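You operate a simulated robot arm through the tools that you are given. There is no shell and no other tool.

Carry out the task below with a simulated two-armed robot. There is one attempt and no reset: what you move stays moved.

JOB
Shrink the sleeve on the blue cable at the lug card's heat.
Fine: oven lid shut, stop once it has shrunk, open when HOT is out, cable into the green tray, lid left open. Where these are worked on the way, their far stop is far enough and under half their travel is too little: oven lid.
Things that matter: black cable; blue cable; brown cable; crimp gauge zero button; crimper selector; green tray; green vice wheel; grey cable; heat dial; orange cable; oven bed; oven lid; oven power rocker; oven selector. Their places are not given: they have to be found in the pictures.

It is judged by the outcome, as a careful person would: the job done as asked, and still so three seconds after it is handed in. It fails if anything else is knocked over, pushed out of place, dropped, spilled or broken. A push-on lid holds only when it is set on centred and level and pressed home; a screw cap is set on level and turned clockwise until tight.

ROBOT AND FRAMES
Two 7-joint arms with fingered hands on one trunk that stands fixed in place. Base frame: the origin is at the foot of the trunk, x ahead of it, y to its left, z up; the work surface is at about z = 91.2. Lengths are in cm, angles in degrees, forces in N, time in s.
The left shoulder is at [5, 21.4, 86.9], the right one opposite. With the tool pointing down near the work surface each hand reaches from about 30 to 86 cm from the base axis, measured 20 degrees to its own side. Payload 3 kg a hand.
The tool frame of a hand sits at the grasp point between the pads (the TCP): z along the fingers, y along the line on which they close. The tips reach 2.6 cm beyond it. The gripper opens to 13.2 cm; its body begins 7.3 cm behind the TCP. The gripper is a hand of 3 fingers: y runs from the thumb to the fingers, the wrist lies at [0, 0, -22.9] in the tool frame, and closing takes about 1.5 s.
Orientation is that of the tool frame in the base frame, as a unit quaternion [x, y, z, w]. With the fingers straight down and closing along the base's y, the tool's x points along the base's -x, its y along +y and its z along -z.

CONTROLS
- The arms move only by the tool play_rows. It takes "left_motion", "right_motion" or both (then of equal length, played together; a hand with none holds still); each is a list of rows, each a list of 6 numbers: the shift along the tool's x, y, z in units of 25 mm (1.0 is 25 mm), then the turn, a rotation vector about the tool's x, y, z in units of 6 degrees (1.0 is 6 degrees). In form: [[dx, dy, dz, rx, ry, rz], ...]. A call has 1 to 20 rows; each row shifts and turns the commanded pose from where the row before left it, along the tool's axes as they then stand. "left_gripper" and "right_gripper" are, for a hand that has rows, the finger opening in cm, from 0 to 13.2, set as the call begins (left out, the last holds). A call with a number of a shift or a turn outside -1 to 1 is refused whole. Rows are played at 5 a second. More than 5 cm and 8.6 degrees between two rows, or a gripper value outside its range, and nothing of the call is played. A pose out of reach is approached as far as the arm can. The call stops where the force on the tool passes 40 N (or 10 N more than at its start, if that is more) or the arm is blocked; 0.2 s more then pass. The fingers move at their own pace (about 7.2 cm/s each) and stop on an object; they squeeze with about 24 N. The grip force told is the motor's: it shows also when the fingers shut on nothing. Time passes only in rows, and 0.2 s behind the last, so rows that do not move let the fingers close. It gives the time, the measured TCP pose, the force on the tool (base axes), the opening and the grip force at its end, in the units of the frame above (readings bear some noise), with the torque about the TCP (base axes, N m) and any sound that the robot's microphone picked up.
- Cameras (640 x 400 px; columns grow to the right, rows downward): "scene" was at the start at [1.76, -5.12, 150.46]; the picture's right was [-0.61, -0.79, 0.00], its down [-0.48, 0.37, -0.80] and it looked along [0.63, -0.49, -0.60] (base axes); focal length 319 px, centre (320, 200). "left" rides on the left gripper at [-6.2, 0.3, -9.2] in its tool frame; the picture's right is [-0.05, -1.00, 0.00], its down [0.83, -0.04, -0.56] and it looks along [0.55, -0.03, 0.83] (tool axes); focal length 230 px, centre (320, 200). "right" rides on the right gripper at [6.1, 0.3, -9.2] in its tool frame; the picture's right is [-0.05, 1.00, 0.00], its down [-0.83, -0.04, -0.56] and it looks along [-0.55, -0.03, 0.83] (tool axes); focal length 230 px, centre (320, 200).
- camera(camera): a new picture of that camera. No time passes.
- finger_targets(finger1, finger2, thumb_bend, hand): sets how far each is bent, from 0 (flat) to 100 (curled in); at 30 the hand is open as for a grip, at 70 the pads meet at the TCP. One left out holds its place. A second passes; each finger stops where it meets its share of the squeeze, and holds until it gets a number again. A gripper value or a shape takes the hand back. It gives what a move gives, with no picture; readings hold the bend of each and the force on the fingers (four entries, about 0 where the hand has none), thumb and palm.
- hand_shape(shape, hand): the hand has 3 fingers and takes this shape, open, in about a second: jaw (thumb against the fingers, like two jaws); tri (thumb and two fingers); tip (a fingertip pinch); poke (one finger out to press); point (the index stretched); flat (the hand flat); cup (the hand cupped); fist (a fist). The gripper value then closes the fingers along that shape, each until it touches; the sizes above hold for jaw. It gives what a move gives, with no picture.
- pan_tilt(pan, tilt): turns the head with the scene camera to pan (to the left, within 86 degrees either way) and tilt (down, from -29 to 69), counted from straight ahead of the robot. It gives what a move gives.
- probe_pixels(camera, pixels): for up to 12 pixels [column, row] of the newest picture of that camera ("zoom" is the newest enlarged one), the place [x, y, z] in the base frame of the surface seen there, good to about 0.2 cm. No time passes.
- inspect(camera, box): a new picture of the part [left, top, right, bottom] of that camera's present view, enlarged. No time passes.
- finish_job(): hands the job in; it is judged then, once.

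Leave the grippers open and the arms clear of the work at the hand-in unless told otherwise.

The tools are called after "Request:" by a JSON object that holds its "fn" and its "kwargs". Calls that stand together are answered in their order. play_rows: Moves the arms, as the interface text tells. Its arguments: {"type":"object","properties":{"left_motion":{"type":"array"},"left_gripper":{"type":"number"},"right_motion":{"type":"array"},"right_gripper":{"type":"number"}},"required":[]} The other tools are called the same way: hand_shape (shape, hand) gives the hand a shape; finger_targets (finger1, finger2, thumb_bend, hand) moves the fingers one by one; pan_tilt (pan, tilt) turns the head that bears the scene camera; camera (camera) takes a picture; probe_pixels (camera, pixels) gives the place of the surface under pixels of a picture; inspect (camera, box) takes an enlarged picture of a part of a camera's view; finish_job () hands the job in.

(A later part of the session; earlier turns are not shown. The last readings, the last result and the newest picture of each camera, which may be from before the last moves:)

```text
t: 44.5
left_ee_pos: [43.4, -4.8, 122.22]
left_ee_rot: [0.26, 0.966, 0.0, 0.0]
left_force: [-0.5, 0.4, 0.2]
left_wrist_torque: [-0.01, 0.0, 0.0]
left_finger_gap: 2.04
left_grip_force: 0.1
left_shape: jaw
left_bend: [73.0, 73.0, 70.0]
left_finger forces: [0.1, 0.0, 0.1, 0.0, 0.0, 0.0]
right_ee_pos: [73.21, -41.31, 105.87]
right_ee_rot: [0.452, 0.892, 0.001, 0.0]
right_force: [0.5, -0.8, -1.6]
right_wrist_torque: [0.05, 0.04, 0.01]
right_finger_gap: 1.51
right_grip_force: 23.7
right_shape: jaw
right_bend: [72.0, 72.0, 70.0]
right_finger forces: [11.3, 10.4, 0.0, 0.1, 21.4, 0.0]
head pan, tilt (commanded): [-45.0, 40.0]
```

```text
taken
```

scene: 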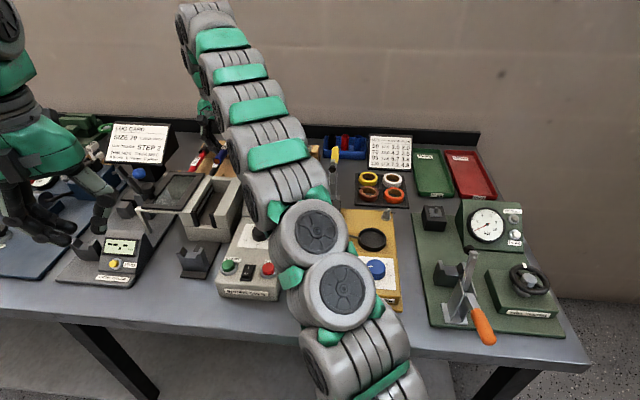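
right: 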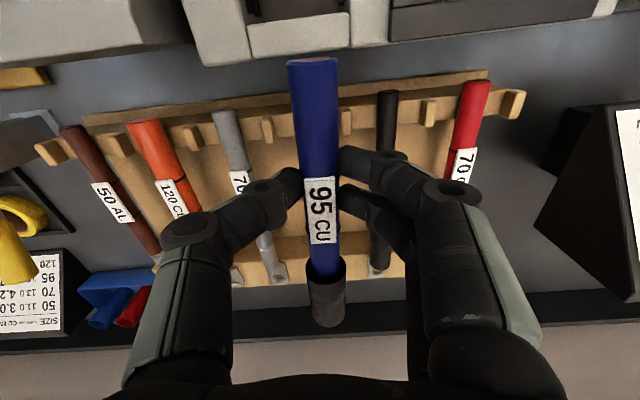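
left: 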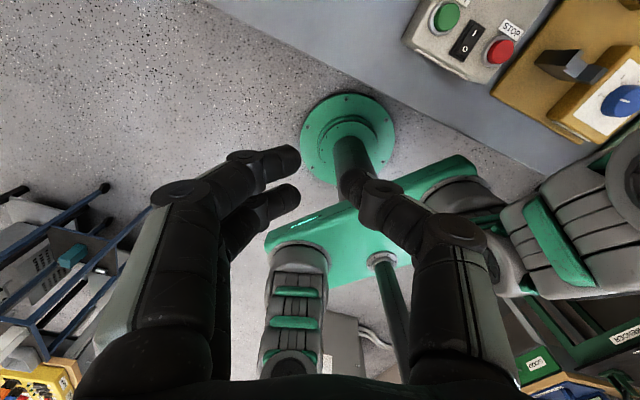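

The cable hangs straight in the grip. I turn 4.5° back to the bench axis and carry it back over the oven bed at z≈106.

Request:
{"fn": "play_rows", "kwargs": {"right_motion": [[0, 0, -0.1, 0, 0, -0.38], [0, 0, -0.1, 0, 0, -0.38], [0.9, 0, 0, 0, 0, 0], [0.9, 0, 0, 0, 0, 0], [0.9, 0, 0, 0, 0, 0], [0.9, 0, 0, 0, 0, 0], [0.9, 0, 0, 0, 0, 0], [0.9, 0, 0, 0, 0, 0], [0.9, 0, 0, 0, 0, 0], [0.9, 0, 0, 0, 0, 0], [0, 0, 0, 0, 0, 0]]}}

Request:
{"fn": "camera", "kwargs": {"camera": "right"}}

Request:
{"fn": "camera", "kwargs": {"camera": "scene"}}

```text
t: 46.9
left_ee_pos: [43.39, -4.84, 122.12]
left_ee_rot: [0.26, 0.966, 0.0, 0.0]
left_force: [-0.6, 0.0, -0.5]
left_wrist_torque: [-0.04, 0.01, -0.01]
left_finger_gap: 2.09
left_grip_force: 0.1
left_shape: jaw
left_bend: [73.0, 73.0, 70.0]
left_finger forces: [0.1, 0.0, 0.0, 0.0, 0.0, 0.0]
right_ee_pos: [61.25, -27.41, 106.2]
right_ee_rot: [0.415, 0.91, -0.001, 0.001]
right_force: [0.2, -1.0, -1.6]
right_wrist_torque: [0.03, 0.05, 0.02]
right_finger_gap: 1.47
right_grip_force: 24.4
right_shape: jaw
right_bend: [72.0, 72.0, 70.0]
right_finger forces: [11.1, 10.2, 0.0, 0.0, 21.4, 0.0]
head pan, tilt (commanded): [-45.0, 40.0]
```

```text
taken
```

right: 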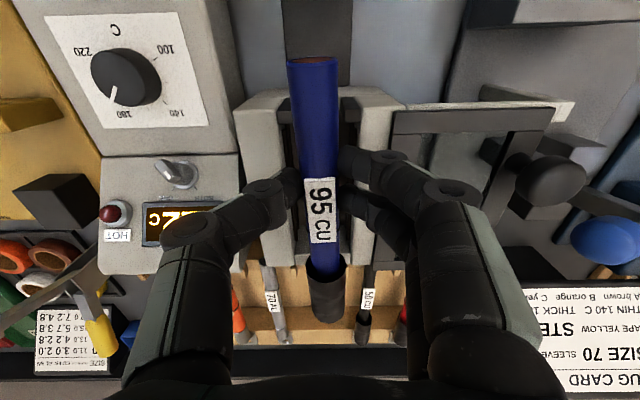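

```text
taken
```

scene: 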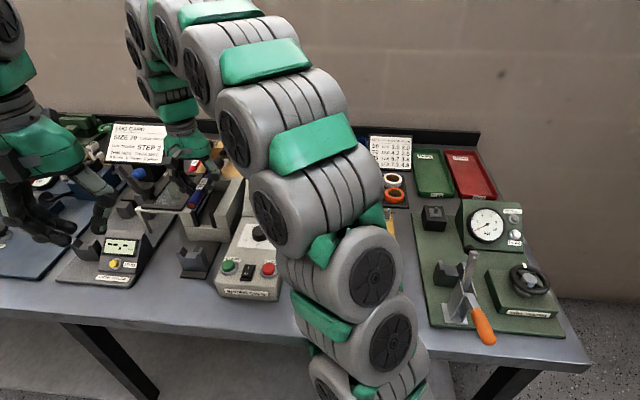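

The cable is over the bed. I enlarge and probe the cable's tail, sleeve and lug in the hand, plus the bed slot's edges.

Request:
{"fn": "inspect", "kwargs": {"camera": "right", "box": [220, 40, 420, 340]}}

Request:
{"fn": "probe_pixels", "kwargs": {"camera": "right", "pixels": [[314, 61], [316, 100], [319, 150], [322, 250], [326, 270], [327, 290], [328, 308], [328, 320], [285, 100], [345, 100], [300, 160], [270, 105]]}}

Request:
{"fn": "inspect", "kwargs": {"camera": "scene", "box": [130, 120, 290, 290]}}

```text
1.33 times, centred on (320, 190) of right
```

zoom: 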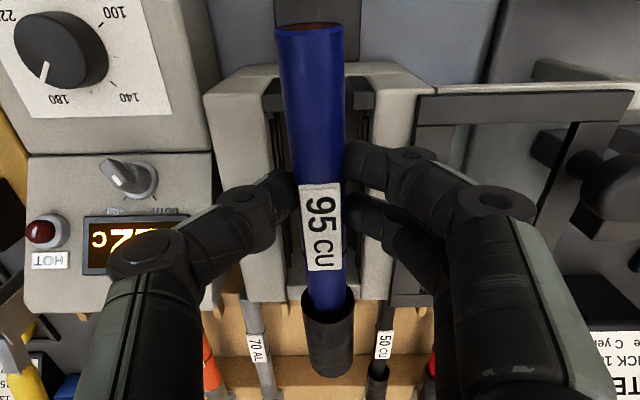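

```text
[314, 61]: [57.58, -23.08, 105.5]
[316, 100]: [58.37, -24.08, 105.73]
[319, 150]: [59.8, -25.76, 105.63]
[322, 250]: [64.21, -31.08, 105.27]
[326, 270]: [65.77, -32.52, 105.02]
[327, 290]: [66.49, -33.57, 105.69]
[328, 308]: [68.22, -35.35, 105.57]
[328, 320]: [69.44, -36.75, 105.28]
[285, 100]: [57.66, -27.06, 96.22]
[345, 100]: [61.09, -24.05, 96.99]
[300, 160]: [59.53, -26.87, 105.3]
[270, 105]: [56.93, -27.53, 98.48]
```

```text
2.35 times, centred on (210, 205) of scene
```

zoom: 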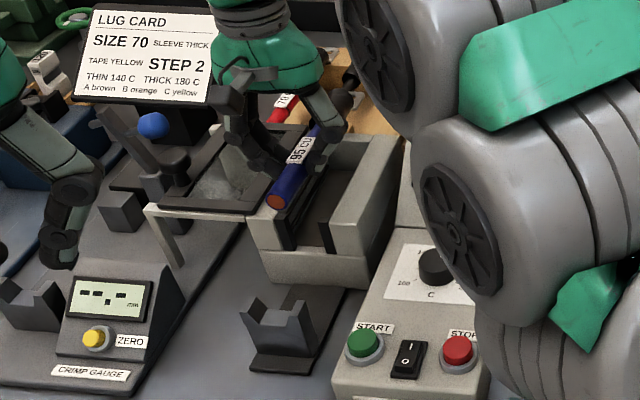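

Cable in hand: tail 5.7 cm behind the TCP, lug tip about 17 cm ahead, slightly nose-down. I now probe the bed's inside (front lip, floor, rear wall) and the cradle in the scene zoom.

Request:
{"fn": "probe_pixels", "kwargs": {"camera": "zoom", "pixels": [[345, 140], [345, 155], [340, 175], [335, 200], [318, 235], [330, 250], [286, 232], [300, 262], [325, 262], [355, 240], [380, 170], [262, 230]]}}

Request:
{"fn": "probe_pixels", "kwargs": {"camera": "zoom", "pixels": [[247, 305], [262, 320], [280, 315], [300, 310], [315, 292], [285, 290], [300, 285], [258, 365], [285, 345], [268, 300], [307, 300], [330, 290]]}}

```text
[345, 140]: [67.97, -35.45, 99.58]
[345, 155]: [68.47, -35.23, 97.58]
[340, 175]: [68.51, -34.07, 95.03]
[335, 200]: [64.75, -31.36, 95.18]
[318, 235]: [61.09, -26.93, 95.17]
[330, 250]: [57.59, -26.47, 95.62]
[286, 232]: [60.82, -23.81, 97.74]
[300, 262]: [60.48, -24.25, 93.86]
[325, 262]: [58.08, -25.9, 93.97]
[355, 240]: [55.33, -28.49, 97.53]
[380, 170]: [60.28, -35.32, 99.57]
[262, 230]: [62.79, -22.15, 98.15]
```

```text
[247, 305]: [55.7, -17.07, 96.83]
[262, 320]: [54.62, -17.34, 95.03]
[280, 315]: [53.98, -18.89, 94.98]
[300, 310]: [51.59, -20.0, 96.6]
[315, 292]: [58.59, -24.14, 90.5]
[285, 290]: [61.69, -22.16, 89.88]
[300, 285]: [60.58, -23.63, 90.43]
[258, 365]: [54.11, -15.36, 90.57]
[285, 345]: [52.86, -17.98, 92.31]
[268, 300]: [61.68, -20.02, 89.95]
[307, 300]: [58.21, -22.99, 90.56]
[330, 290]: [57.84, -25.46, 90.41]
```

Bed: floor z≈95.1, inside from v≈58 to 71.4 cm along the bench axis, slot centre in line with the cradle notch. I shift back 7.2 cm, correct the nose-down by tilting 2.7°, then lower partway.

Request:
{"fn": "play_rows", "kwargs": {"right_motion": [[0.72, 0.02, 0, 0, -0.15, 0], [0.72, 0.02, 0, 0, -0.15, 0], [0.72, 0.02, 0, 0, -0.15, 0], [0.71, 0, 0, 0, 0, 0], [0, 0, 0.6, 0, 0, 0], [0, 0, 0.6, 0, 0, 0], [0, 0, 0.4, 0, 0, 0], [0, 0, 0, 0, 0, 0]]}}

Request:
{"fn": "camera", "kwargs": {"camera": "right"}}

Request:
{"fn": "inspect", "kwargs": {"camera": "scene", "box": [140, 130, 280, 290]}}

```text
t: 48.7
left_ee_pos: [43.34, -4.78, 122.08]
left_ee_rot: [0.26, 0.966, 0.0, 0.0]
left_force: [0.9, 0.0, -0.5]
left_wrist_torque: [0.02, -0.01, 0.0]
left_finger_gap: 2.05
left_grip_force: 0.0
left_shape: jaw
left_bend: [73.0, 73.0, 70.0]
left_finger forces: [0.0, 0.1, 0.0, 0.0, 0.1, 0.0]
right_ee_pos: [56.72, -22.22, 102.02]
right_ee_rot: [0.416, 0.909, -0.01, 0.021]
right_force: [-0.4, -0.7, -2.2]
right_wrist_torque: [0.05, 0.04, -0.02]
right_finger_gap: 1.5
right_grip_force: 23.8
right_shape: jaw
right_bend: [72.0, 72.0, 70.0]
right_finger forces: [11.1, 10.2, 0.0, 0.0, 21.4, 0.0]
head pan, tilt (commanded): [-45.0, 40.0]
```

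```text
taken
```

right: 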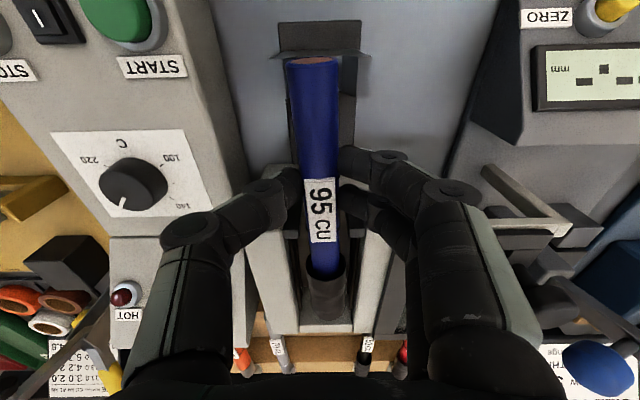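

```text
2.50 times, centred on (210, 210) of scene
```

zoom: 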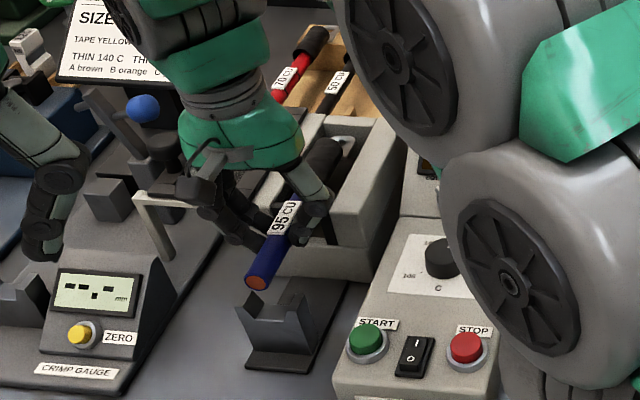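

The lug tip is visible in the bed in the scene zoom at about (350,140). I probe the lug, sleeve and the cable relative to the cradle.

Request:
{"fn": "probe_pixels", "kwargs": {"camera": "zoom", "pixels": [[350, 139], [342, 145], [330, 147], [325, 142], [318, 160], [308, 180], [303, 193], [265, 258], [257, 283], [352, 120], [345, 160], [262, 310]]}}

Request:
{"fn": "inspect", "kwargs": {"camera": "right", "box": [220, 30, 420, 340]}}

```text
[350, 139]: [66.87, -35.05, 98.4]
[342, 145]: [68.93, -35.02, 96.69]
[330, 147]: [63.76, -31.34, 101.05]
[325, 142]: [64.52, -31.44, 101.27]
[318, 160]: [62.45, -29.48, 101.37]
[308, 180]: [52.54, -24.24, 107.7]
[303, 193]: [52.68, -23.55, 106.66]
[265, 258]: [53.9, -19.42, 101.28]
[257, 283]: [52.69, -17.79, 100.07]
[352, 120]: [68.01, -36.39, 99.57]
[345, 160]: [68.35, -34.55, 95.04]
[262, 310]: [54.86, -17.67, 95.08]
```

```text
1.29 times, centred on (320, 185) of right
```

zoom: 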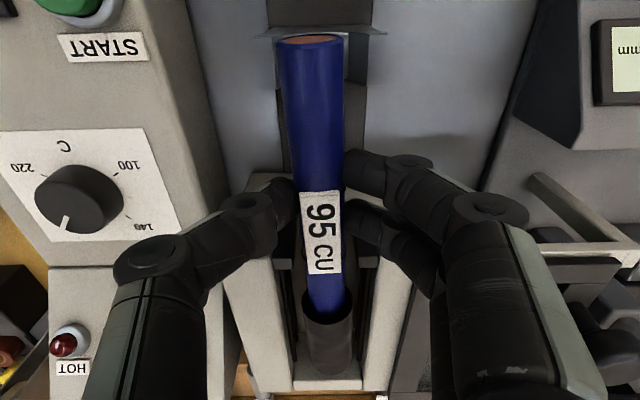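

The cable is level (top z≈101.3 at both ends), lug tip about 1 cm short of the rear wall, tail over the cradle. I lower 3 cm, checking the force.

Request:
{"fn": "play_rows", "kwargs": {"right_motion": [[0, 0.02, 0.4, 0, 0, 0], [0, 0, 0.4, 0, 0, 0], [0, 0, 0.4, 0, 0, 0], [0, 0, 0, 0, 0, 0]]}}

Request:
{"fn": "camera", "kwargs": {"camera": "right"}}

Request:
{"fn": "inspect", "kwargs": {"camera": "scene", "box": [150, 140, 270, 290]}}

```text
t: 49.7
left_ee_pos: [43.38, -4.89, 122.29]
left_ee_rot: [0.26, 0.966, 0.001, 0.0]
left_force: [0.6, 0.3, -0.7]
left_wrist_torque: [0.0, 0.01, 0.02]
left_finger_gap: 2.05
left_grip_force: 0.0
left_shape: jaw
left_bend: [73.0, 73.0, 70.0]
left_finger forces: [0.0, 0.1, 0.0, 0.0, 0.0, 0.1]
right_ee_pos: [56.99, -22.39, 99.07]
right_ee_rot: [0.415, 0.91, -0.01, 0.021]
right_force: [0.1, -0.4, -2.5]
right_wrist_torque: [0.04, 0.03, -0.02]
right_finger_gap: 1.49
right_grip_force: 24.1
right_shape: jaw
right_bend: [72.0, 72.0, 70.0]
right_finger forces: [11.2, 10.2, 0.0, 0.1, 21.4, 0.0]
head pan, tilt (commanded): [-45.0, 40.0]
```

```text
taken
```

right: 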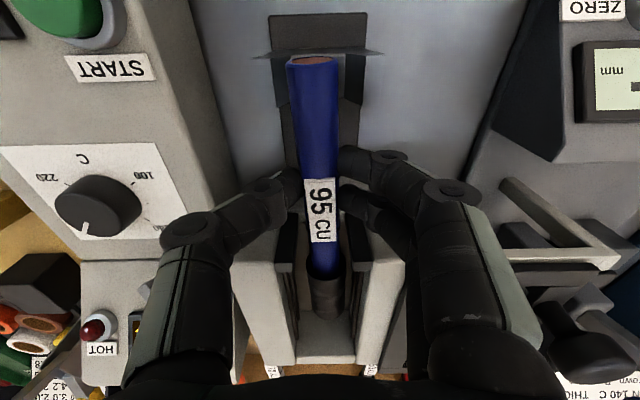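

```text
2.67 times, centred on (210, 215) of scene
```

zoom: 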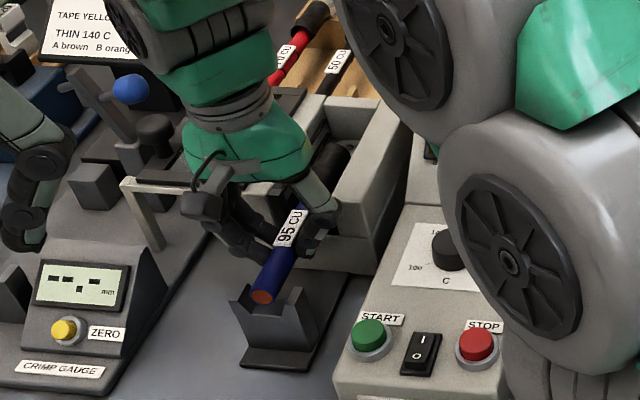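

The cable is between the bed's side strips. I check the tail against the cradle notch closely before the final 1 cm.

Request:
{"fn": "inspect", "kwargs": {"camera": "right", "box": [250, 0, 400, 110]}}

Request:
{"fn": "probe_pixels", "kwargs": {"camera": "zoom", "pixels": [[95, 220], [135, 225], [160, 222], [420, 225], [520, 225], [560, 222], [270, 250], [195, 320], [355, 320], [275, 320], [100, 100], [400, 250]]}}

Request:
{"fn": "inspect", "kwargs": {"camera": "right", "box": [240, 180, 400, 380]}}

```text
3.64 times, centred on (325, 55) of right
```

zoom: 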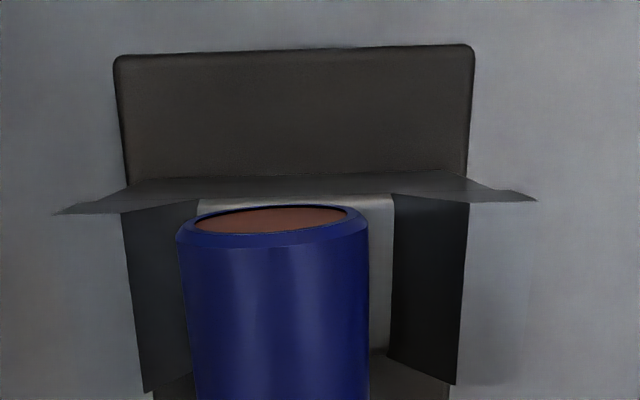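

```text
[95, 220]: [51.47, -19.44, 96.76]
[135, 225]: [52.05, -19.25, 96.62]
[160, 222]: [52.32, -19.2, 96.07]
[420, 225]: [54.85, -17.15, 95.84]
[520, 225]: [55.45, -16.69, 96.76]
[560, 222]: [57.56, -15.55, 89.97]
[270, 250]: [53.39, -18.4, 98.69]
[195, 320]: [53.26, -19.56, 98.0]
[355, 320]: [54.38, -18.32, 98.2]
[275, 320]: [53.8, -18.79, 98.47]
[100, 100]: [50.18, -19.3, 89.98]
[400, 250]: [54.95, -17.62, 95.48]
```

```text
2.00 times, centred on (320, 280) of right
```

zoom: 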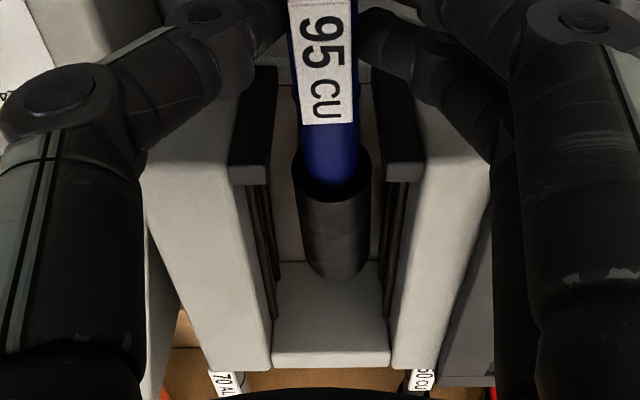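

The tail is 0.28 cm left of the notch centre and the sleeve ~0.1 cm right of the bed centre. I yaw +1.2° with a tiny shift, then lower slowly onto floor and cradle.

Request:
{"fn": "play_rows", "kwargs": {"right_motion": [[0, 0.04, 0, 0, 0, 0.2], [0, 0, 0.15, 0, 0, 0], [0, 0, 0.15, 0, 0, 0], [0, 0, 0, 0, 0, 0]]}}

Request:
{"fn": "camera", "kwargs": {"camera": "right"}}

Request:
{"fn": "inspect", "kwargs": {"camera": "scene", "box": [170, 150, 270, 280]}}

```text
t: 50.7
left_ee_pos: [43.48, -4.75, 122.09]
left_ee_rot: [0.26, 0.966, -0.001, 0.0]
left_force: [-0.3, -0.2, -0.1]
left_wrist_torque: [-0.01, -0.02, -0.02]
left_finger_gap: 2.04
left_grip_force: 0.2
left_shape: jaw
left_bend: [73.0, 73.0, 70.0]
left_finger forces: [0.0, 0.1, 0.0, 0.0, 0.0, 0.1]
right_ee_pos: [56.95, -22.3, 98.29]
right_ee_rot: [0.425, 0.905, -0.01, 0.022]
right_force: [-0.3, -0.6, -1.9]
right_wrist_torque: [0.03, 0.02, -0.03]
right_finger_gap: 1.47
right_grip_force: 24.1
right_shape: jaw
right_bend: [72.0, 72.0, 70.0]
right_finger forces: [11.0, 10.4, 0.0, 0.0, 21.4, 0.1]
head pan, tilt (commanded): [-45.0, 40.0]
```

```text
taken
```

right: 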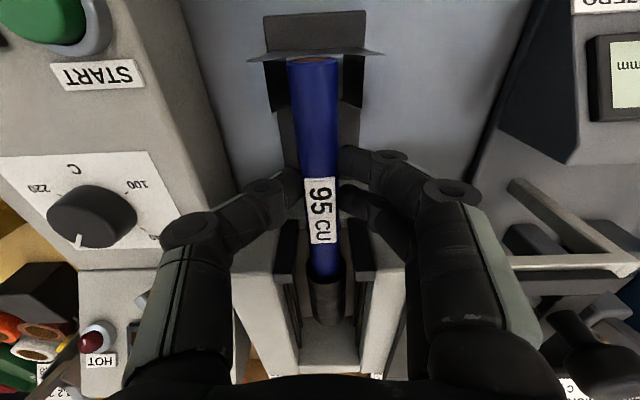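

```text
3.08 times, centred on (220, 215) of scene
```

zoom: 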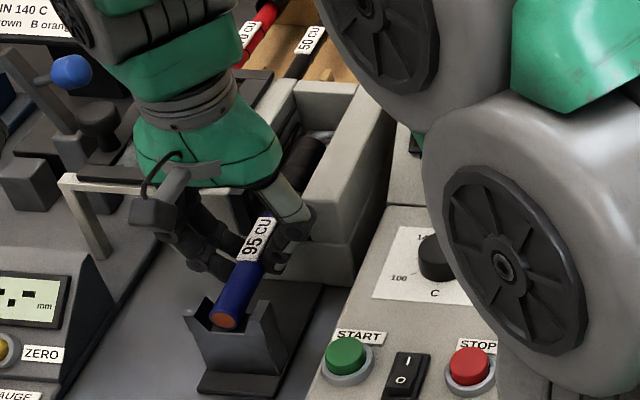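

Still no contact force. I lower another 0.35 cm in small rows.

Request:
{"fn": "play_rows", "kwargs": {"right_motion": [[0, 0, 0.07, 0, 0, 0], [0, 0, 0.07, 0, 0, 0], [0, 0, 0, 0, 0, 0]]}}

Request:
{"fn": "inspect", "kwargs": {"camera": "right", "box": [220, 30, 420, 350]}}

Request:
{"fn": "probe_pixels", "kwargs": {"camera": "zoom", "pixels": [[312, 60], [312, 120], [316, 160], [325, 305], [328, 345], [300, 46]]}}

```text
t: 51.5
left_ee_pos: [43.32, -4.76, 122.2]
left_ee_rot: [0.259, 0.966, 0.0, 0.0]
left_force: [-0.6, 0.1, -0.8]
left_wrist_torque: [0.03, 0.0, -0.02]
left_finger_gap: 2.04
left_grip_force: 0.2
left_shape: jaw
left_bend: [73.0, 73.0, 70.0]
left_finger forces: [0.0, 0.0, 0.1, 0.0, 0.1, 0.0]
right_ee_pos: [57.05, -22.39, 98.1]
right_ee_rot: [0.425, 0.905, -0.009, 0.021]
right_force: [-1.5, 0.8, 6.6]
right_wrist_torque: [0.02, 0.02, 0.02]
right_finger_gap: 1.5
right_grip_force: 23.2
right_shape: jaw
right_bend: [72.0, 72.0, 70.0]
right_finger forces: [11.2, 11.8, 0.0, 0.0, 23.6, 0.0]
head pan, tilt (commanded): [-45.0, 40.0]
```

```text
1.25 times, centred on (320, 190) of right
```

zoom: 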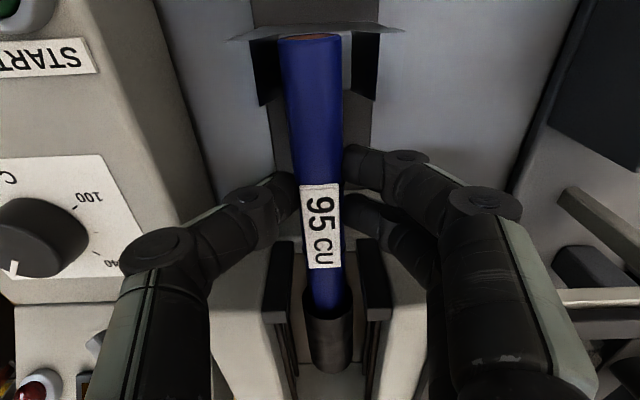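

```text
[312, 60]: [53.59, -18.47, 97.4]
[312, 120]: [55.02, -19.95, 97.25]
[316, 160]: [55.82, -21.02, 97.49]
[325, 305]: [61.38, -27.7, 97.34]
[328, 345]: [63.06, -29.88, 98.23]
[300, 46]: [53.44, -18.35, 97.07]
```

Contact: 6.6 N upward, cable top z≈97.35 along its length, so it rests on floor and cradle. I open to 3.4 cm and look.

Request:
{"fn": "play_rows", "kwargs": {"right_motion": [[0, 0, 0, 0, 0, 0], [0, 0, 0, 0, 0, 0], [0, 0, 0, 0, 0, 0], [0, 0, 0, 0, 0, 0]], "right_gripper": 3.4}}

Request:
{"fn": "camera", "kwargs": {"camera": "right"}}

```text
t: 52.5
left_ee_pos: [43.38, -4.84, 122.21]
left_ee_rot: [0.259, 0.966, 0.0, 0.001]
left_force: [-0.5, 0.0, -0.4]
left_wrist_torque: [0.02, 0.0, 0.0]
left_finger_gap: 2.06
left_grip_force: 0.1
left_shape: jaw
left_bend: [73.0, 73.0, 70.0]
left_finger forces: [0.0, 0.0, 0.0, 0.0, 0.1, 0.0]
right_ee_pos: [57.01, -22.31, 98.05]
right_ee_rot: [0.424, 0.905, -0.009, 0.021]
right_force: [-0.5, -1.1, -0.2]
right_wrist_torque: [0.02, -0.01, -0.03]
right_finger_gap: 3.37
right_grip_force: 0.0
right_shape: jaw
right_bend: [73.0, 73.0, 70.0]
right_finger forces: [0.1, 0.1, 0.0, 0.1, 0.0, 0.0]
head pan, tilt (commanded): [-45.0, 40.0]
```

```text
taken
```

right: 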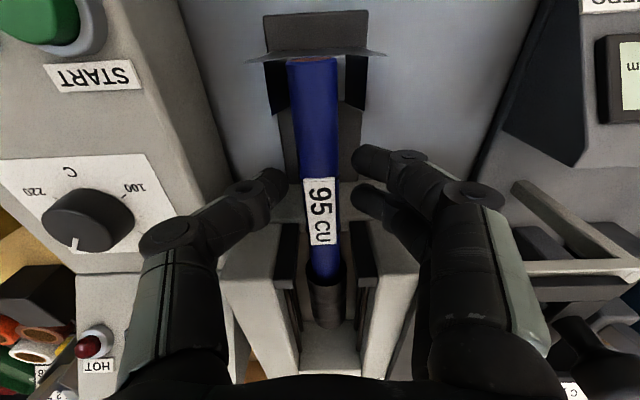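

Released; the cable stays put. I rise straight up 9 cm and level the hand, then check the bed from above.

Request:
{"fn": "play_rows", "kwargs": {"right_motion": [[0, 0, -0.6, 0, 0, 0], [0, 0, -0.8, 0, 0, 0], [0, 0, -0.8, 0, 0.15, 0], [0, 0, -0.8, 0, 0.15, 0], [0, 0, -0.8, 0, 0.15, -0.2], [0, 0, 0, 0, 0, 0]]}}

Request:
{"fn": "camera", "kwargs": {"camera": "right"}}

Request:
{"fn": "inspect", "kwargs": {"camera": "scene", "box": [130, 130, 290, 290]}}

```text
t: 53.9
left_ee_pos: [43.47, -4.77, 122.21]
left_ee_rot: [0.259, 0.966, 0.0, 0.0]
left_force: [0.2, -1.0, 0.4]
left_wrist_torque: [0.04, -0.01, 0.01]
left_finger_gap: 2.02
left_grip_force: 0.0
left_shape: jaw
left_bend: [73.0, 73.0, 70.0]
left_finger forces: [0.0, 0.1, 0.0, 0.1, 0.1, 0.0]
right_ee_pos: [56.94, -22.19, 107.47]
right_ee_rot: [0.416, 0.909, 0.0, 0.001]
right_force: [-0.4, -0.1, -0.3]
right_wrist_torque: [-0.01, 0.0, 0.01]
right_finger_gap: 3.39
right_grip_force: 0.1
right_shape: jaw
right_bend: [73.0, 73.0, 70.0]
right_finger forces: [0.1, 0.0, 0.1, 0.1, 0.0, 0.0]
head pan, tilt (commanded): [-45.0, 40.0]
```

```text
taken
```

right: 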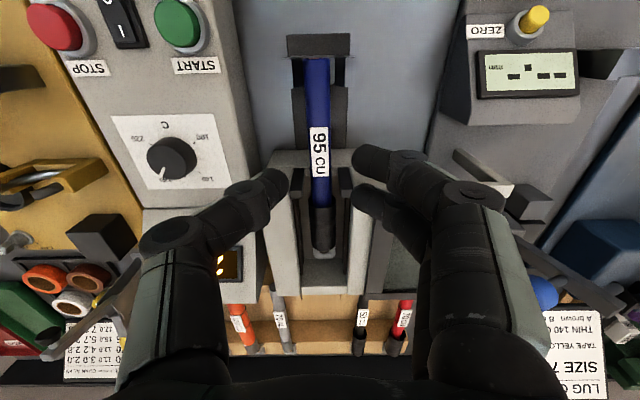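

```text
2.50 times, centred on (210, 210) of scene
```

zoom: 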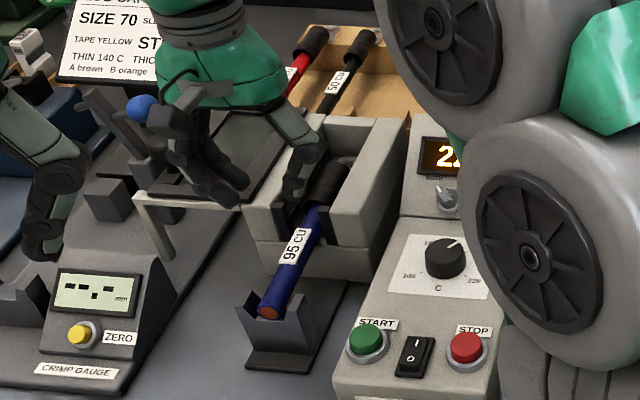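

The cable lies in the cradle and bed with the sleeve fully inside. Next is the lid. I move the right hand higher and left to view the knob and the blue-ball lever near it.

Request:
{"fn": "play_rows", "kwargs": {"right_motion": [[0, 0, -0.9, 0, 0, 0], [0, 0, -0.9, 0, 0, 0], [0.3, 0.8, -0.2, 0, 0, 0], [0, 0.8, 0, 0, 0, 0], [0, 0.8, 0, 0, 0, 0], [0, 0.8, 0, 0, 0, 0], [0, 0.5, 0, 0, 0, 0], [0, 0, 0, 0, 0, 0]]}}

Request:
{"fn": "camera", "kwargs": {"camera": "right"}}

Request:
{"fn": "camera", "kwargs": {"camera": "scene"}}

```text
t: 55.7
left_ee_pos: [43.46, -4.85, 122.26]
left_ee_rot: [0.259, 0.966, -0.001, 0.0]
left_force: [0.4, 0.5, 1.0]
left_wrist_torque: [0.01, 0.01, 0.02]
left_finger_gap: 2.04
left_grip_force: 0.1
left_shape: jaw
left_bend: [73.0, 73.0, 70.0]
left_finger forces: [0.0, 0.0, 0.0, 0.0, 0.0, 0.1]
right_ee_pos: [63.34, -15.49, 112.47]
right_ee_rot: [0.416, 0.91, 0.001, -0.001]
right_force: [0.3, -0.3, -0.5]
right_wrist_torque: [0.0, 0.02, -0.01]
right_finger_gap: 3.37
right_grip_force: 0.0
right_shape: jaw
right_bend: [73.0, 73.0, 70.0]
right_finger forces: [0.0, 0.0, 0.1, 0.1, 0.0, 0.0]
head pan, tilt (commanded): [-45.0, 40.0]
```

```text
taken
```

right: 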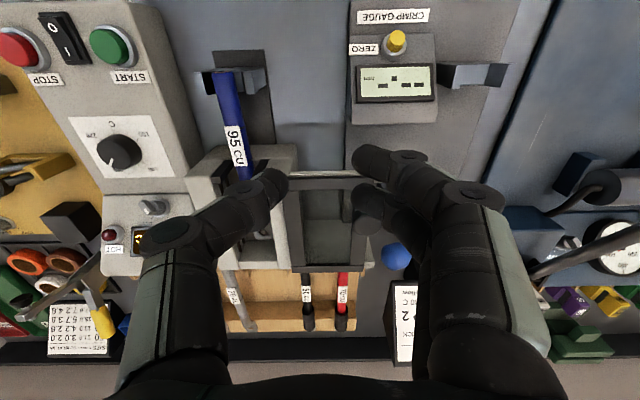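

```text
taken
```

scene: 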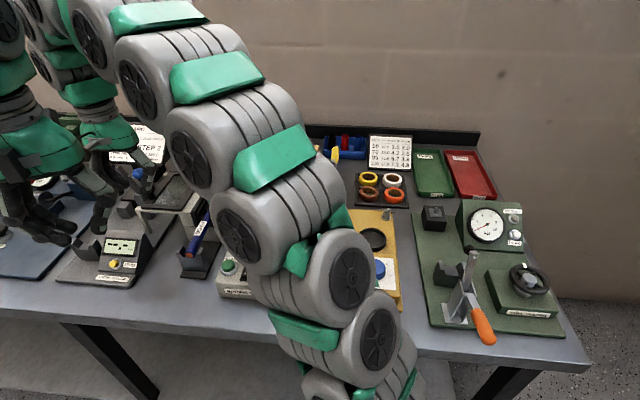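

The knob is hidden behind my finger. I move the right hand 4 cm more to the left to see the knob between the fingers, and at the same time draw the left hand away to its left.

Request:
{"fn": "play_rows", "kwargs": {"left_motion": [[0.6, 0.9, 0, 0, 0, 0], [0.6, 0.9, 0, 0, 0, 0], [0.6, 0.9, 0, 0, 0, 0], [0.6, 0.9, 0, 0, 0, 0], [0.6, 0.9, 0, 0, 0, 0], [0, 0, 0, 0, 0, 0]], "right_motion": [[0, 0, 0, 0, 0, 0], [0, 0, 0, 0, 0, 0], [0, 0.55, 0, 0, 0, 0], [0, 0.55, 0, 0, 0, 0], [0, 0.55, 0, 0, 0, 0], [0, 0, 0, 0, 0, 0]], "right_gripper": 5.5}}

Request:
{"fn": "camera", "kwargs": {"camera": "right"}}

Request:
{"fn": "inspect", "kwargs": {"camera": "right", "box": [180, 140, 420, 290]}}

```text
t: 57.1
left_ee_pos: [42.3, 8.8, 122.37]
left_ee_rot: [0.259, 0.966, -0.001, 0.0]
left_force: [0.5, 0.4, 0.2]
left_wrist_torque: [-0.04, 0.0, -0.02]
left_finger_gap: 2.03
left_grip_force: 0.1
left_shape: jaw
left_bend: [73.0, 73.0, 70.0]
left_finger forces: [0.0, 0.0, 0.0, 0.0, 0.0, 0.0]
right_ee_pos: [66.29, -12.82, 112.61]
right_ee_rot: [0.415, 0.91, 0.0, 0.0]
right_force: [-0.5, -0.3, -0.2]
right_wrist_torque: [-0.03, -0.04, 0.0]
right_finger_gap: 5.45
right_grip_force: 0.1
right_shape: jaw
right_bend: [73.0, 73.0, 70.0]
right_finger forces: [0.1, 0.0, 0.1, 0.0, 0.1, 0.0]
head pan, tilt (commanded): [-45.0, 40.0]
```

```text
taken
```

right: 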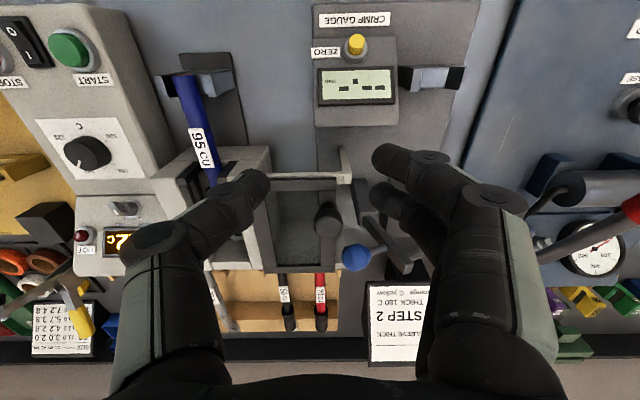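

```text
2.67 times, centred on (300, 215) of right
```

zoom: 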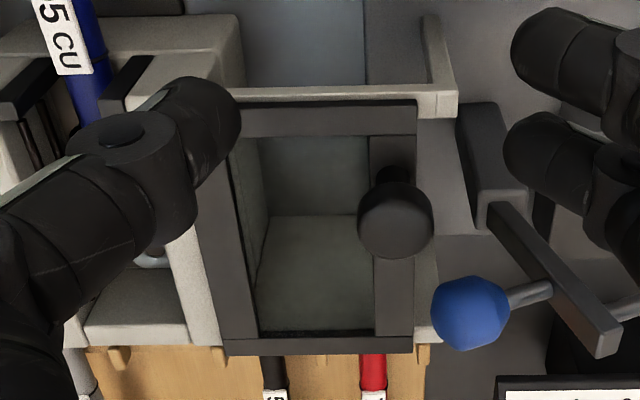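

Now the mushroom knob is at zoom (395,220) and the blue ball lever just beyond at (470,313). I probe both and the lid frame.

Request:
{"fn": "probe_pixels", "kwargs": {"camera": "zoom", "pixels": [[395, 220], [360, 220], [430, 220], [395, 190], [395, 252], [395, 175], [470, 313], [470, 280], [435, 313], [530, 293], [410, 110], [225, 345]]}}

Request:
{"fn": "probe_pixels", "kwargs": {"camera": "zoom", "pixels": [[405, 345], [245, 120], [440, 105], [430, 30], [480, 150], [490, 225], [600, 340], [395, 300], [215, 200], [150, 310], [440, 90], [300, 93]]}}

```text
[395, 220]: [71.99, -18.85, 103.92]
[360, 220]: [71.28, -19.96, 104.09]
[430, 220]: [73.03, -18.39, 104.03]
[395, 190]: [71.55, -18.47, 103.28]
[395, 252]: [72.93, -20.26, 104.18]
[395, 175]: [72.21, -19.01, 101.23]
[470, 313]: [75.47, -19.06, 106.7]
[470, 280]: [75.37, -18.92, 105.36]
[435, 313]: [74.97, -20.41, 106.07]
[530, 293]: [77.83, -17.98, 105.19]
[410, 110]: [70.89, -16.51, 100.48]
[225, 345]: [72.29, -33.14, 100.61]
```

```text
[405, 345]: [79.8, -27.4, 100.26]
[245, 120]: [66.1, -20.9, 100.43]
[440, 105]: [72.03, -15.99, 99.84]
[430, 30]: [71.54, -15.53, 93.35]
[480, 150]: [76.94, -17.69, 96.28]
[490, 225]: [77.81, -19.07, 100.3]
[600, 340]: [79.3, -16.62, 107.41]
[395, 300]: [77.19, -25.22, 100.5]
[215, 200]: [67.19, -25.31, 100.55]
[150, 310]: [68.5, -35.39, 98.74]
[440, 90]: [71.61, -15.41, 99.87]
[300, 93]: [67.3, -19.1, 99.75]
```

Knob centre ≈ [72.2,-19.3], top z 104.1, width ~2.4 cm; the blue ball is only 3.3 cm from it toward far-left. I'll grip the knob diagonally — thumb far-right, fingers near-left — well clear of the ball. I turn the hand 52° and go above the knob at z≈112.

Request:
{"fn": "play_rows", "kwargs": {"right_motion": [[0, 0, 0, 0, 0, -0.97], [0, 0, 0, 0, 0, -0.97], [0, 0, 0, 0, 0, -0.97], [0, 0, 0, 0, 0, -0.97], [0, 0, 0, 0, 0, -0.97], [0, 0, 0, 0, 0, -0.97], [0, 0, 0, 0, 0, -0.97], [0, 0, 0, 0, 0, -0.97], [0, 0, 0, 0, 0, -0.97], [-0.73, -0.9, 0, 0, 0, 0], [-0.73, -0.9, 0, 0, 0, 0], [-0.74, -0.91, 0, 0, 0, 0], [0, 0, 0, 0, 0, 0]], "right_gripper": 5.0}}

Request:
{"fn": "camera", "kwargs": {"camera": "right"}}

Request:
{"fn": "camera", "kwargs": {"camera": "scene"}}

```text
t: 59.9
left_ee_pos: [42.26, 8.85, 122.28]
left_ee_rot: [0.259, 0.966, 0.0, 0.0]
left_force: [-0.2, 0.7, -0.9]
left_wrist_torque: [-0.02, 0.03, 0.02]
left_finger_gap: 2.02
left_grip_force: 0.1
left_shape: jaw
left_bend: [73.0, 73.0, 70.0]
left_finger forces: [0.0, 0.1, 0.0, 0.1, 0.1, 0.1]
right_ee_pos: [72.31, -19.2, 112.62]
right_ee_rot: [-0.029, 1.0, -0.001, 0.0]
right_force: [-0.1, 0.1, 0.2]
right_wrist_torque: [0.0, 0.02, -0.03]
right_finger_gap: 5.01
right_grip_force: 0.0
right_shape: jaw
right_bend: [73.0, 73.0, 70.0]
right_finger forces: [0.0, 0.0, 0.0, 0.0, 0.1, 0.0]
head pan, tilt (commanded): [-45.0, 40.0]
```

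```text
taken
```

right: 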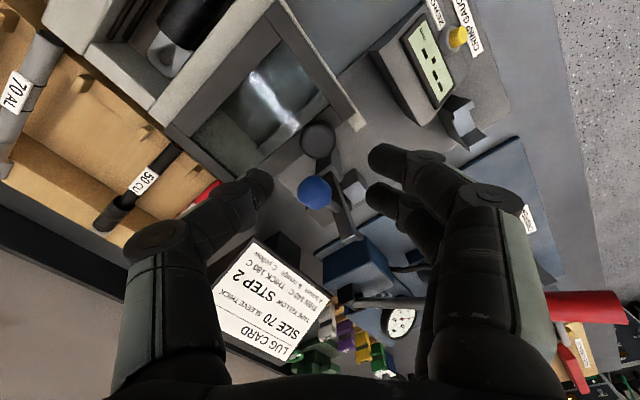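

```text
taken
```

scene: 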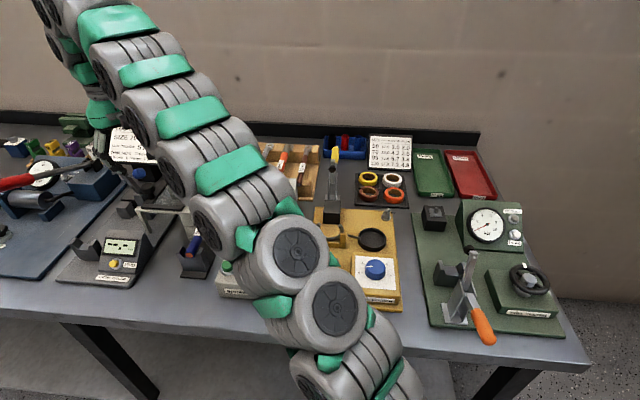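

The knob (318,137) is between thumb and fingers and the ball (315,192) is beside, clear of both. I descend to z≈108 and check.

Request:
{"fn": "play_rows", "kwargs": {"right_motion": [[0.03, 0, 0.6, 0, 0, 0], [0, 0, 0.6, 0, 0, 0], [0, 0, 0.6, 0, 0, 0], [0, 0, 0, 0, 0, 0]]}}

Request:
{"fn": "inspect", "kwargs": {"camera": "right", "box": [220, 80, 420, 240]}}

Request:
{"fn": "probe_pixels", "kwargs": {"camera": "zoom", "pixels": [[310, 140], [310, 105], [310, 175], [275, 140], [350, 140], [310, 270], [310, 310], [270, 290], [360, 290]]}}

```text
t: 60.9
left_ee_pos: [42.33, 8.76, 122.19]
left_ee_rot: [0.259, 0.966, 0.0, 0.0]
left_force: [0.6, 0.5, 0.2]
left_wrist_torque: [0.0, 0.01, -0.01]
left_finger_gap: 2.03
left_grip_force: 0.0
left_shape: jaw
left_bend: [73.0, 73.0, 70.0]
left_finger forces: [0.0, 0.1, 0.0, 0.0, 0.0, 0.1]
right_ee_pos: [72.03, -19.33, 108.3]
right_ee_rot: [-0.029, 1.0, 0.0, 0.0]
right_force: [-0.4, 0.1, 0.0]
right_wrist_torque: [-0.02, 0.02, -0.02]
right_finger_gap: 5.01
right_grip_force: 0.1
right_shape: jaw
right_bend: [73.0, 73.0, 70.0]
right_finger forces: [0.0, 0.1, 0.0, 0.1, 0.0, 0.0]
head pan, tilt (commanded): [-45.0, 40.0]
```

```text
2.50 times, centred on (320, 160) of right
```

zoom: 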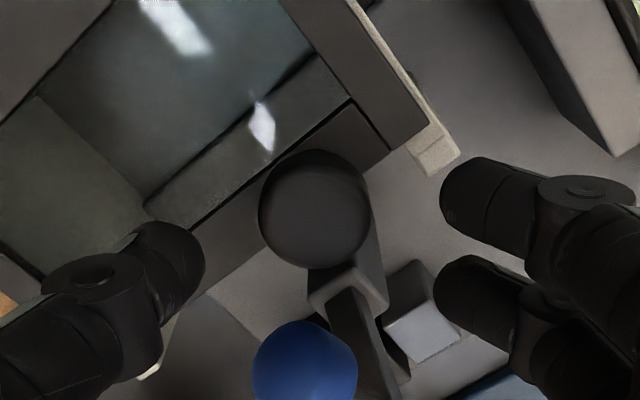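

```text
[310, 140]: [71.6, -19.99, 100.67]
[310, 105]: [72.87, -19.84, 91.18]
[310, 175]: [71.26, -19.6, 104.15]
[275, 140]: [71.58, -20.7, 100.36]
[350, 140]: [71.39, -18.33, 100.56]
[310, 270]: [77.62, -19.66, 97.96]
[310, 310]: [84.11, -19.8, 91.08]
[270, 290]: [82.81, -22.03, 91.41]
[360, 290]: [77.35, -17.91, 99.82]
```

The knob is centred within 0.2 cm (about 2.9 cm across), ball 4 cm off. I descend to TCP z≈105.3 with the tips beside the knob's rim.

Request:
{"fn": "play_rows", "kwargs": {"right_motion": [[0, -0.07, 0.4, 0, 0, 0], [0, 0, 0.4, 0, 0, 0], [0, 0, 0.4, 0, 0, 0], [0, 0, 0, 0, 0, 0]]}}

Request:
{"fn": "camera", "kwargs": {"camera": "right"}}

Request:
{"fn": "inspect", "kwargs": {"camera": "right", "box": [220, 80, 420, 240]}}

```text
t: 61.9
left_ee_pos: [42.34, 8.83, 122.33]
left_ee_rot: [0.259, 0.966, -0.001, -0.001]
left_force: [-0.2, -0.4, -0.4]
left_wrist_torque: [0.0, 0.0, -0.01]
left_finger_gap: 2.06
left_grip_force: 0.0
left_shape: jaw
left_bend: [73.0, 73.0, 70.0]
left_finger forces: [0.0, 0.1, 0.0, 0.0, 0.1, 0.0]
right_ee_pos: [72.27, -19.34, 105.1]
right_ee_rot: [-0.029, 1.0, 0.0, 0.0]
right_force: [1.2, 0.0, 0.5]
right_wrist_torque: [0.03, 0.0, -0.02]
right_finger_gap: 5.07
right_grip_force: 0.0
right_shape: jaw
right_bend: [73.0, 73.0, 70.0]
right_finger forces: [0.0, 0.0, 0.0, 0.0, 0.1, 0.0]
head pan, tilt (commanded): [-45.0, 40.0]
```

```text
taken
```

right: 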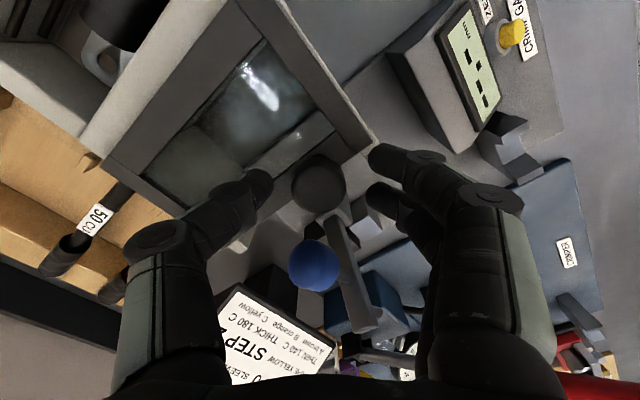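

```text
2.50 times, centred on (320, 160) of right
```

zoom: 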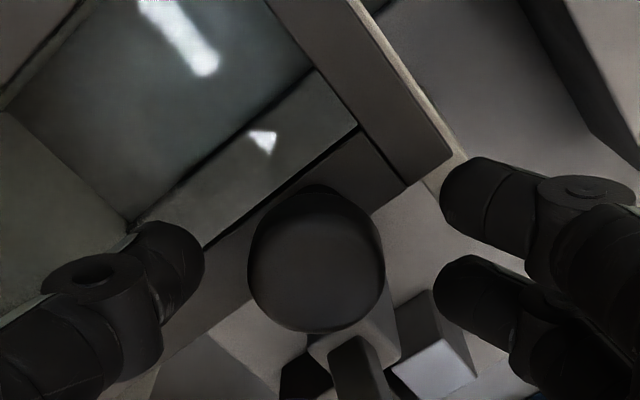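

Knob is about 0.25 cm toward +x of my centre. I correct, then close on it (commanded 2.3 cm).

Request:
{"fn": "play_rows", "kwargs": {"right_motion": [[0.1, -0.02, -0.02, 0, 0, 0], [0, 0, 0, 0, 0, 0]]}}

Request:
{"fn": "play_rows", "kwargs": {"right_motion": [[0, 0, 0, 0, 0, 0], [0, 0, 0, 0, 0, 0], [0, 0, 0, 0, 0, 0], [0, 0, 0, 0, 0, 0], [0, 0, 0, 0, 0, 0], [0, 0, 0, 0, 0, 0]], "right_gripper": 2.3}}

Request:
{"fn": "camera", "kwargs": {"camera": "right"}}

```text
t: 62.5
left_ee_pos: [42.35, 8.8, 122.09]
left_ee_rot: [0.26, 0.966, 0.001, 0.0]
left_force: [0.2, -0.2, 0.2]
left_wrist_torque: [0.02, -0.02, -0.01]
left_finger_gap: 2.05
left_grip_force: 0.0
left_shape: jaw
left_bend: [73.0, 73.0, 70.0]
left_finger forces: [0.1, 0.1, 0.0, 0.0, 0.0, 0.0]
right_ee_pos: [71.96, -19.46, 105.19]
right_ee_rot: [-0.029, 1.0, 0.001, 0.0]
right_force: [-0.5, 0.6, -0.2]
right_wrist_torque: [0.01, -0.04, 0.0]
right_finger_gap: 5.04
right_grip_force: 0.0
right_shape: jaw
right_bend: [73.0, 73.0, 70.0]
right_finger forces: [0.1, 0.0, 0.0, 0.0, 0.1, 0.0]
head pan, tilt (commanded): [-45.0, 40.0]
```

```text
t: 63.9
left_ee_pos: [42.26, 8.91, 122.33]
left_ee_rot: [0.259, 0.966, 0.0, 0.0]
left_force: [-0.2, 0.2, -0.5]
left_wrist_torque: [-0.03, 0.01, -0.03]
left_finger_gap: 2.07
left_grip_force: 0.1
left_shape: jaw
left_bend: [73.0, 73.0, 70.0]
left_finger forces: [0.1, 0.0, 0.1, 0.0, 0.1, 0.0]
right_ee_pos: [72.02, -19.52, 105.36]
right_ee_rot: [-0.029, 1.0, 0.0, 0.0]
right_force: [0.4, -0.5, 0.0]
right_wrist_torque: [0.0, 0.02, 0.04]
right_finger_gap: 2.41
right_grip_force: 0.0
right_shape: jaw
right_bend: [73.0, 73.0, 70.0]
right_finger forces: [0.1, 0.4, 0.1, 0.0, 0.8, 0.0]
head pan, tilt (commanded): [-45.0, 40.0]
```

```text
taken
```

right: 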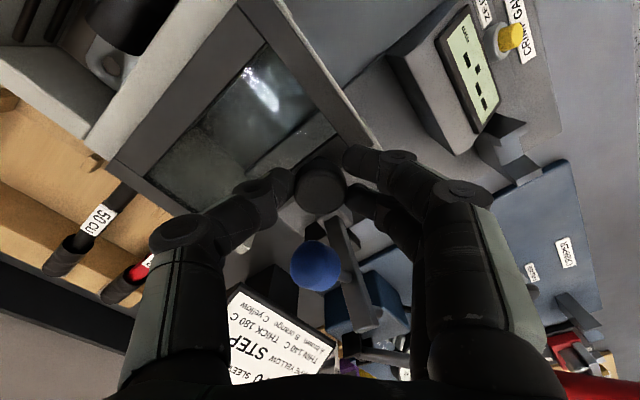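

The fingers just touch the knob (gap 2.4). I squeeze a bit more, to 1.9.

Request:
{"fn": "play_rows", "kwargs": {"right_motion": [[0, 0, 0, 0, 0, 0], [0, 0, 0, 0, 0, 0], [0, 0, 0, 0, 0, 0], [0, 0, 0, 0, 0, 0]], "right_gripper": 1.9}}

Request:
{"fn": "camera", "kwargs": {"camera": "right"}}

```text
t: 64.9
left_ee_pos: [42.32, 8.86, 122.21]
left_ee_rot: [0.26, 0.966, -0.001, 0.0]
left_force: [0.3, -0.6, -0.5]
left_wrist_torque: [-0.02, -0.02, 0.0]
left_finger_gap: 2.04
left_grip_force: 0.2
left_shape: jaw
left_bend: [73.0, 73.0, 70.0]
left_finger forces: [0.1, 0.1, 0.0, 0.0, 0.0, 0.1]
right_ee_pos: [72.06, -19.51, 105.22]
right_ee_rot: [-0.028, 1.0, 0.0, 0.0]
right_force: [-0.7, 0.1, -1.4]
right_wrist_torque: [0.01, 0.03, -0.01]
right_finger_gap: 1.75
right_grip_force: 23.7
right_shape: jaw
right_bend: [71.0, 73.0, 70.0]
right_finger forces: [8.6, 11.8, 0.0, 0.1, 20.3, 0.0]
head pan, tilt (commanded): [-45.0, 40.0]
```

```text
taken
```

right: 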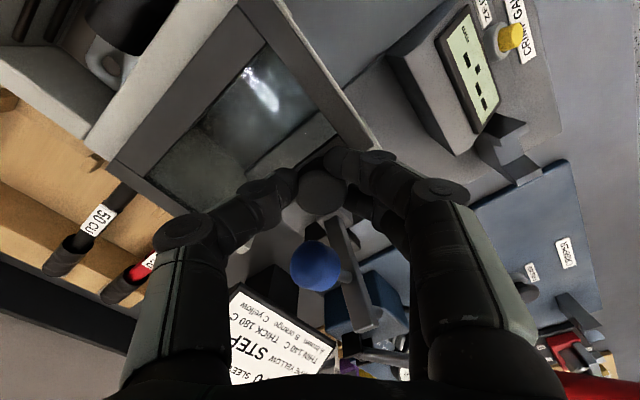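

Firm grip on the knob. I slide the lid to the right along the rails, first 3.6 cm.

Request:
{"fn": "play_rows", "kwargs": {"right_motion": [[0.379, -0.294, 0, 0, 0, 0], [0.379, -0.294, 0, 0, 0, 0], [0.379, -0.294, 0, 0, 0, 0], [0, 0, 0, 0, 0, 0]]}}

Request:
{"fn": "camera", "kwargs": {"camera": "right"}}

Request:
{"fn": "camera", "kwargs": {"camera": "scene"}}

```text
t: 65.9
left_ee_pos: [42.28, 8.86, 122.25]
left_ee_rot: [0.259, 0.966, 0.0, 0.0]
left_force: [-0.2, 0.6, 0.3]
left_wrist_torque: [-0.02, -0.03, -0.01]
left_finger_gap: 2.05
left_grip_force: 0.0
left_shape: jaw
left_bend: [73.0, 73.0, 70.0]
left_finger forces: [0.0, 0.1, 0.1, 0.0, 0.1, 0.0]
right_ee_pos: [69.25, -21.88, 105.16]
right_ee_rot: [-0.029, 1.0, 0.0, 0.0]
right_force: [-7.3, 7.2, 4.2]
right_wrist_torque: [0.21, 0.14, 0.0]
right_finger_gap: 1.75
right_grip_force: 24.1
right_shape: jaw
right_bend: [71.0, 73.0, 70.0]
right_finger forces: [14.4, 15.5, 0.0, 0.1, 19.8, 0.1]
head pan, tilt (commanded): [-45.0, 40.0]
```

```text
taken
```

right: 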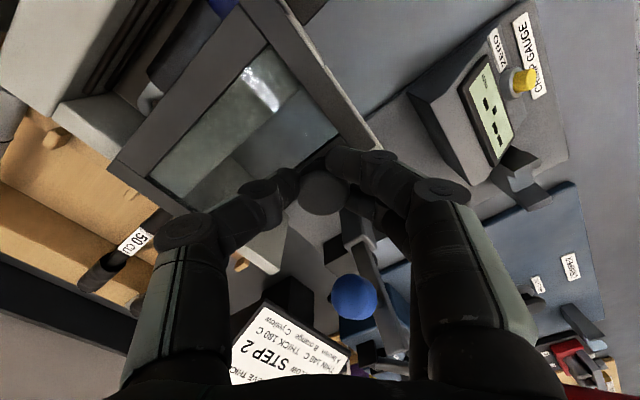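

```text
taken
```

scene: 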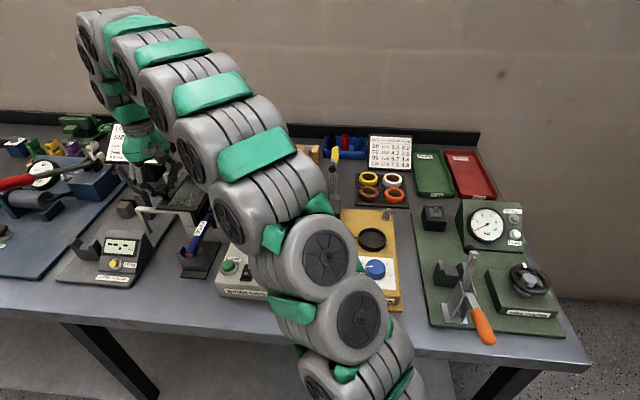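

The lid slides along; a 10 N side force shows I drift slightly off the rail line. I correct toward the robot a little and continue 3.6 cm more.

Request:
{"fn": "play_rows", "kwargs": {"right_motion": [[0.43, -0.235, 0, 0, 0, 0], [0.39, -0.28, 0, 0, 0, 0], [0.39, -0.28, 0, 0, 0, 0], [0, 0, 0, 0, 0, 0]]}}

Request:
{"fn": "camera", "kwargs": {"camera": "right"}}

```text
t: 66.9
left_ee_pos: [42.18, 8.78, 122.26]
left_ee_rot: [0.26, 0.966, -0.001, -0.001]
left_force: [-0.3, -0.2, 0.5]
left_wrist_torque: [0.01, 0.01, -0.01]
left_finger_gap: 2.04
left_grip_force: 0.1
left_shape: jaw
left_bend: [73.0, 73.0, 70.0]
left_finger forces: [0.1, 0.0, 0.1, 0.1, 0.1, 0.0]
right_ee_pos: [66.4, -24.09, 105.35]
right_ee_rot: [-0.028, 1.0, 0.0, 0.0]
right_force: [2.0, -4.2, 2.9]
right_wrist_torque: [-0.04, -0.09, 0.0]
right_finger_gap: 1.7
right_grip_force: 24.1
right_shape: jaw
right_bend: [71.0, 73.0, 70.0]
right_finger forces: [8.7, 12.9, 0.1, 0.0, 23.9, 0.0]
head pan, tilt (commanded): [-45.0, 40.0]
```

```text
taken
```

right: 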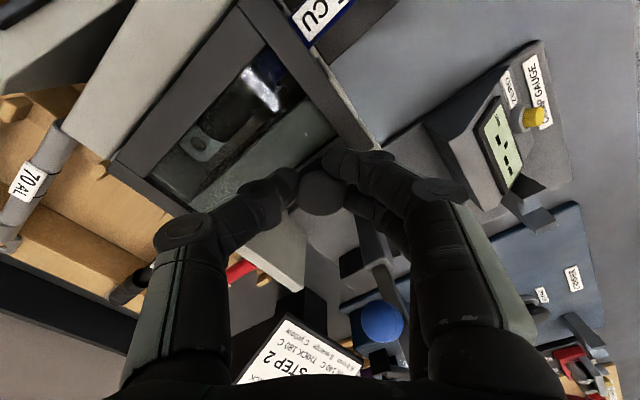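

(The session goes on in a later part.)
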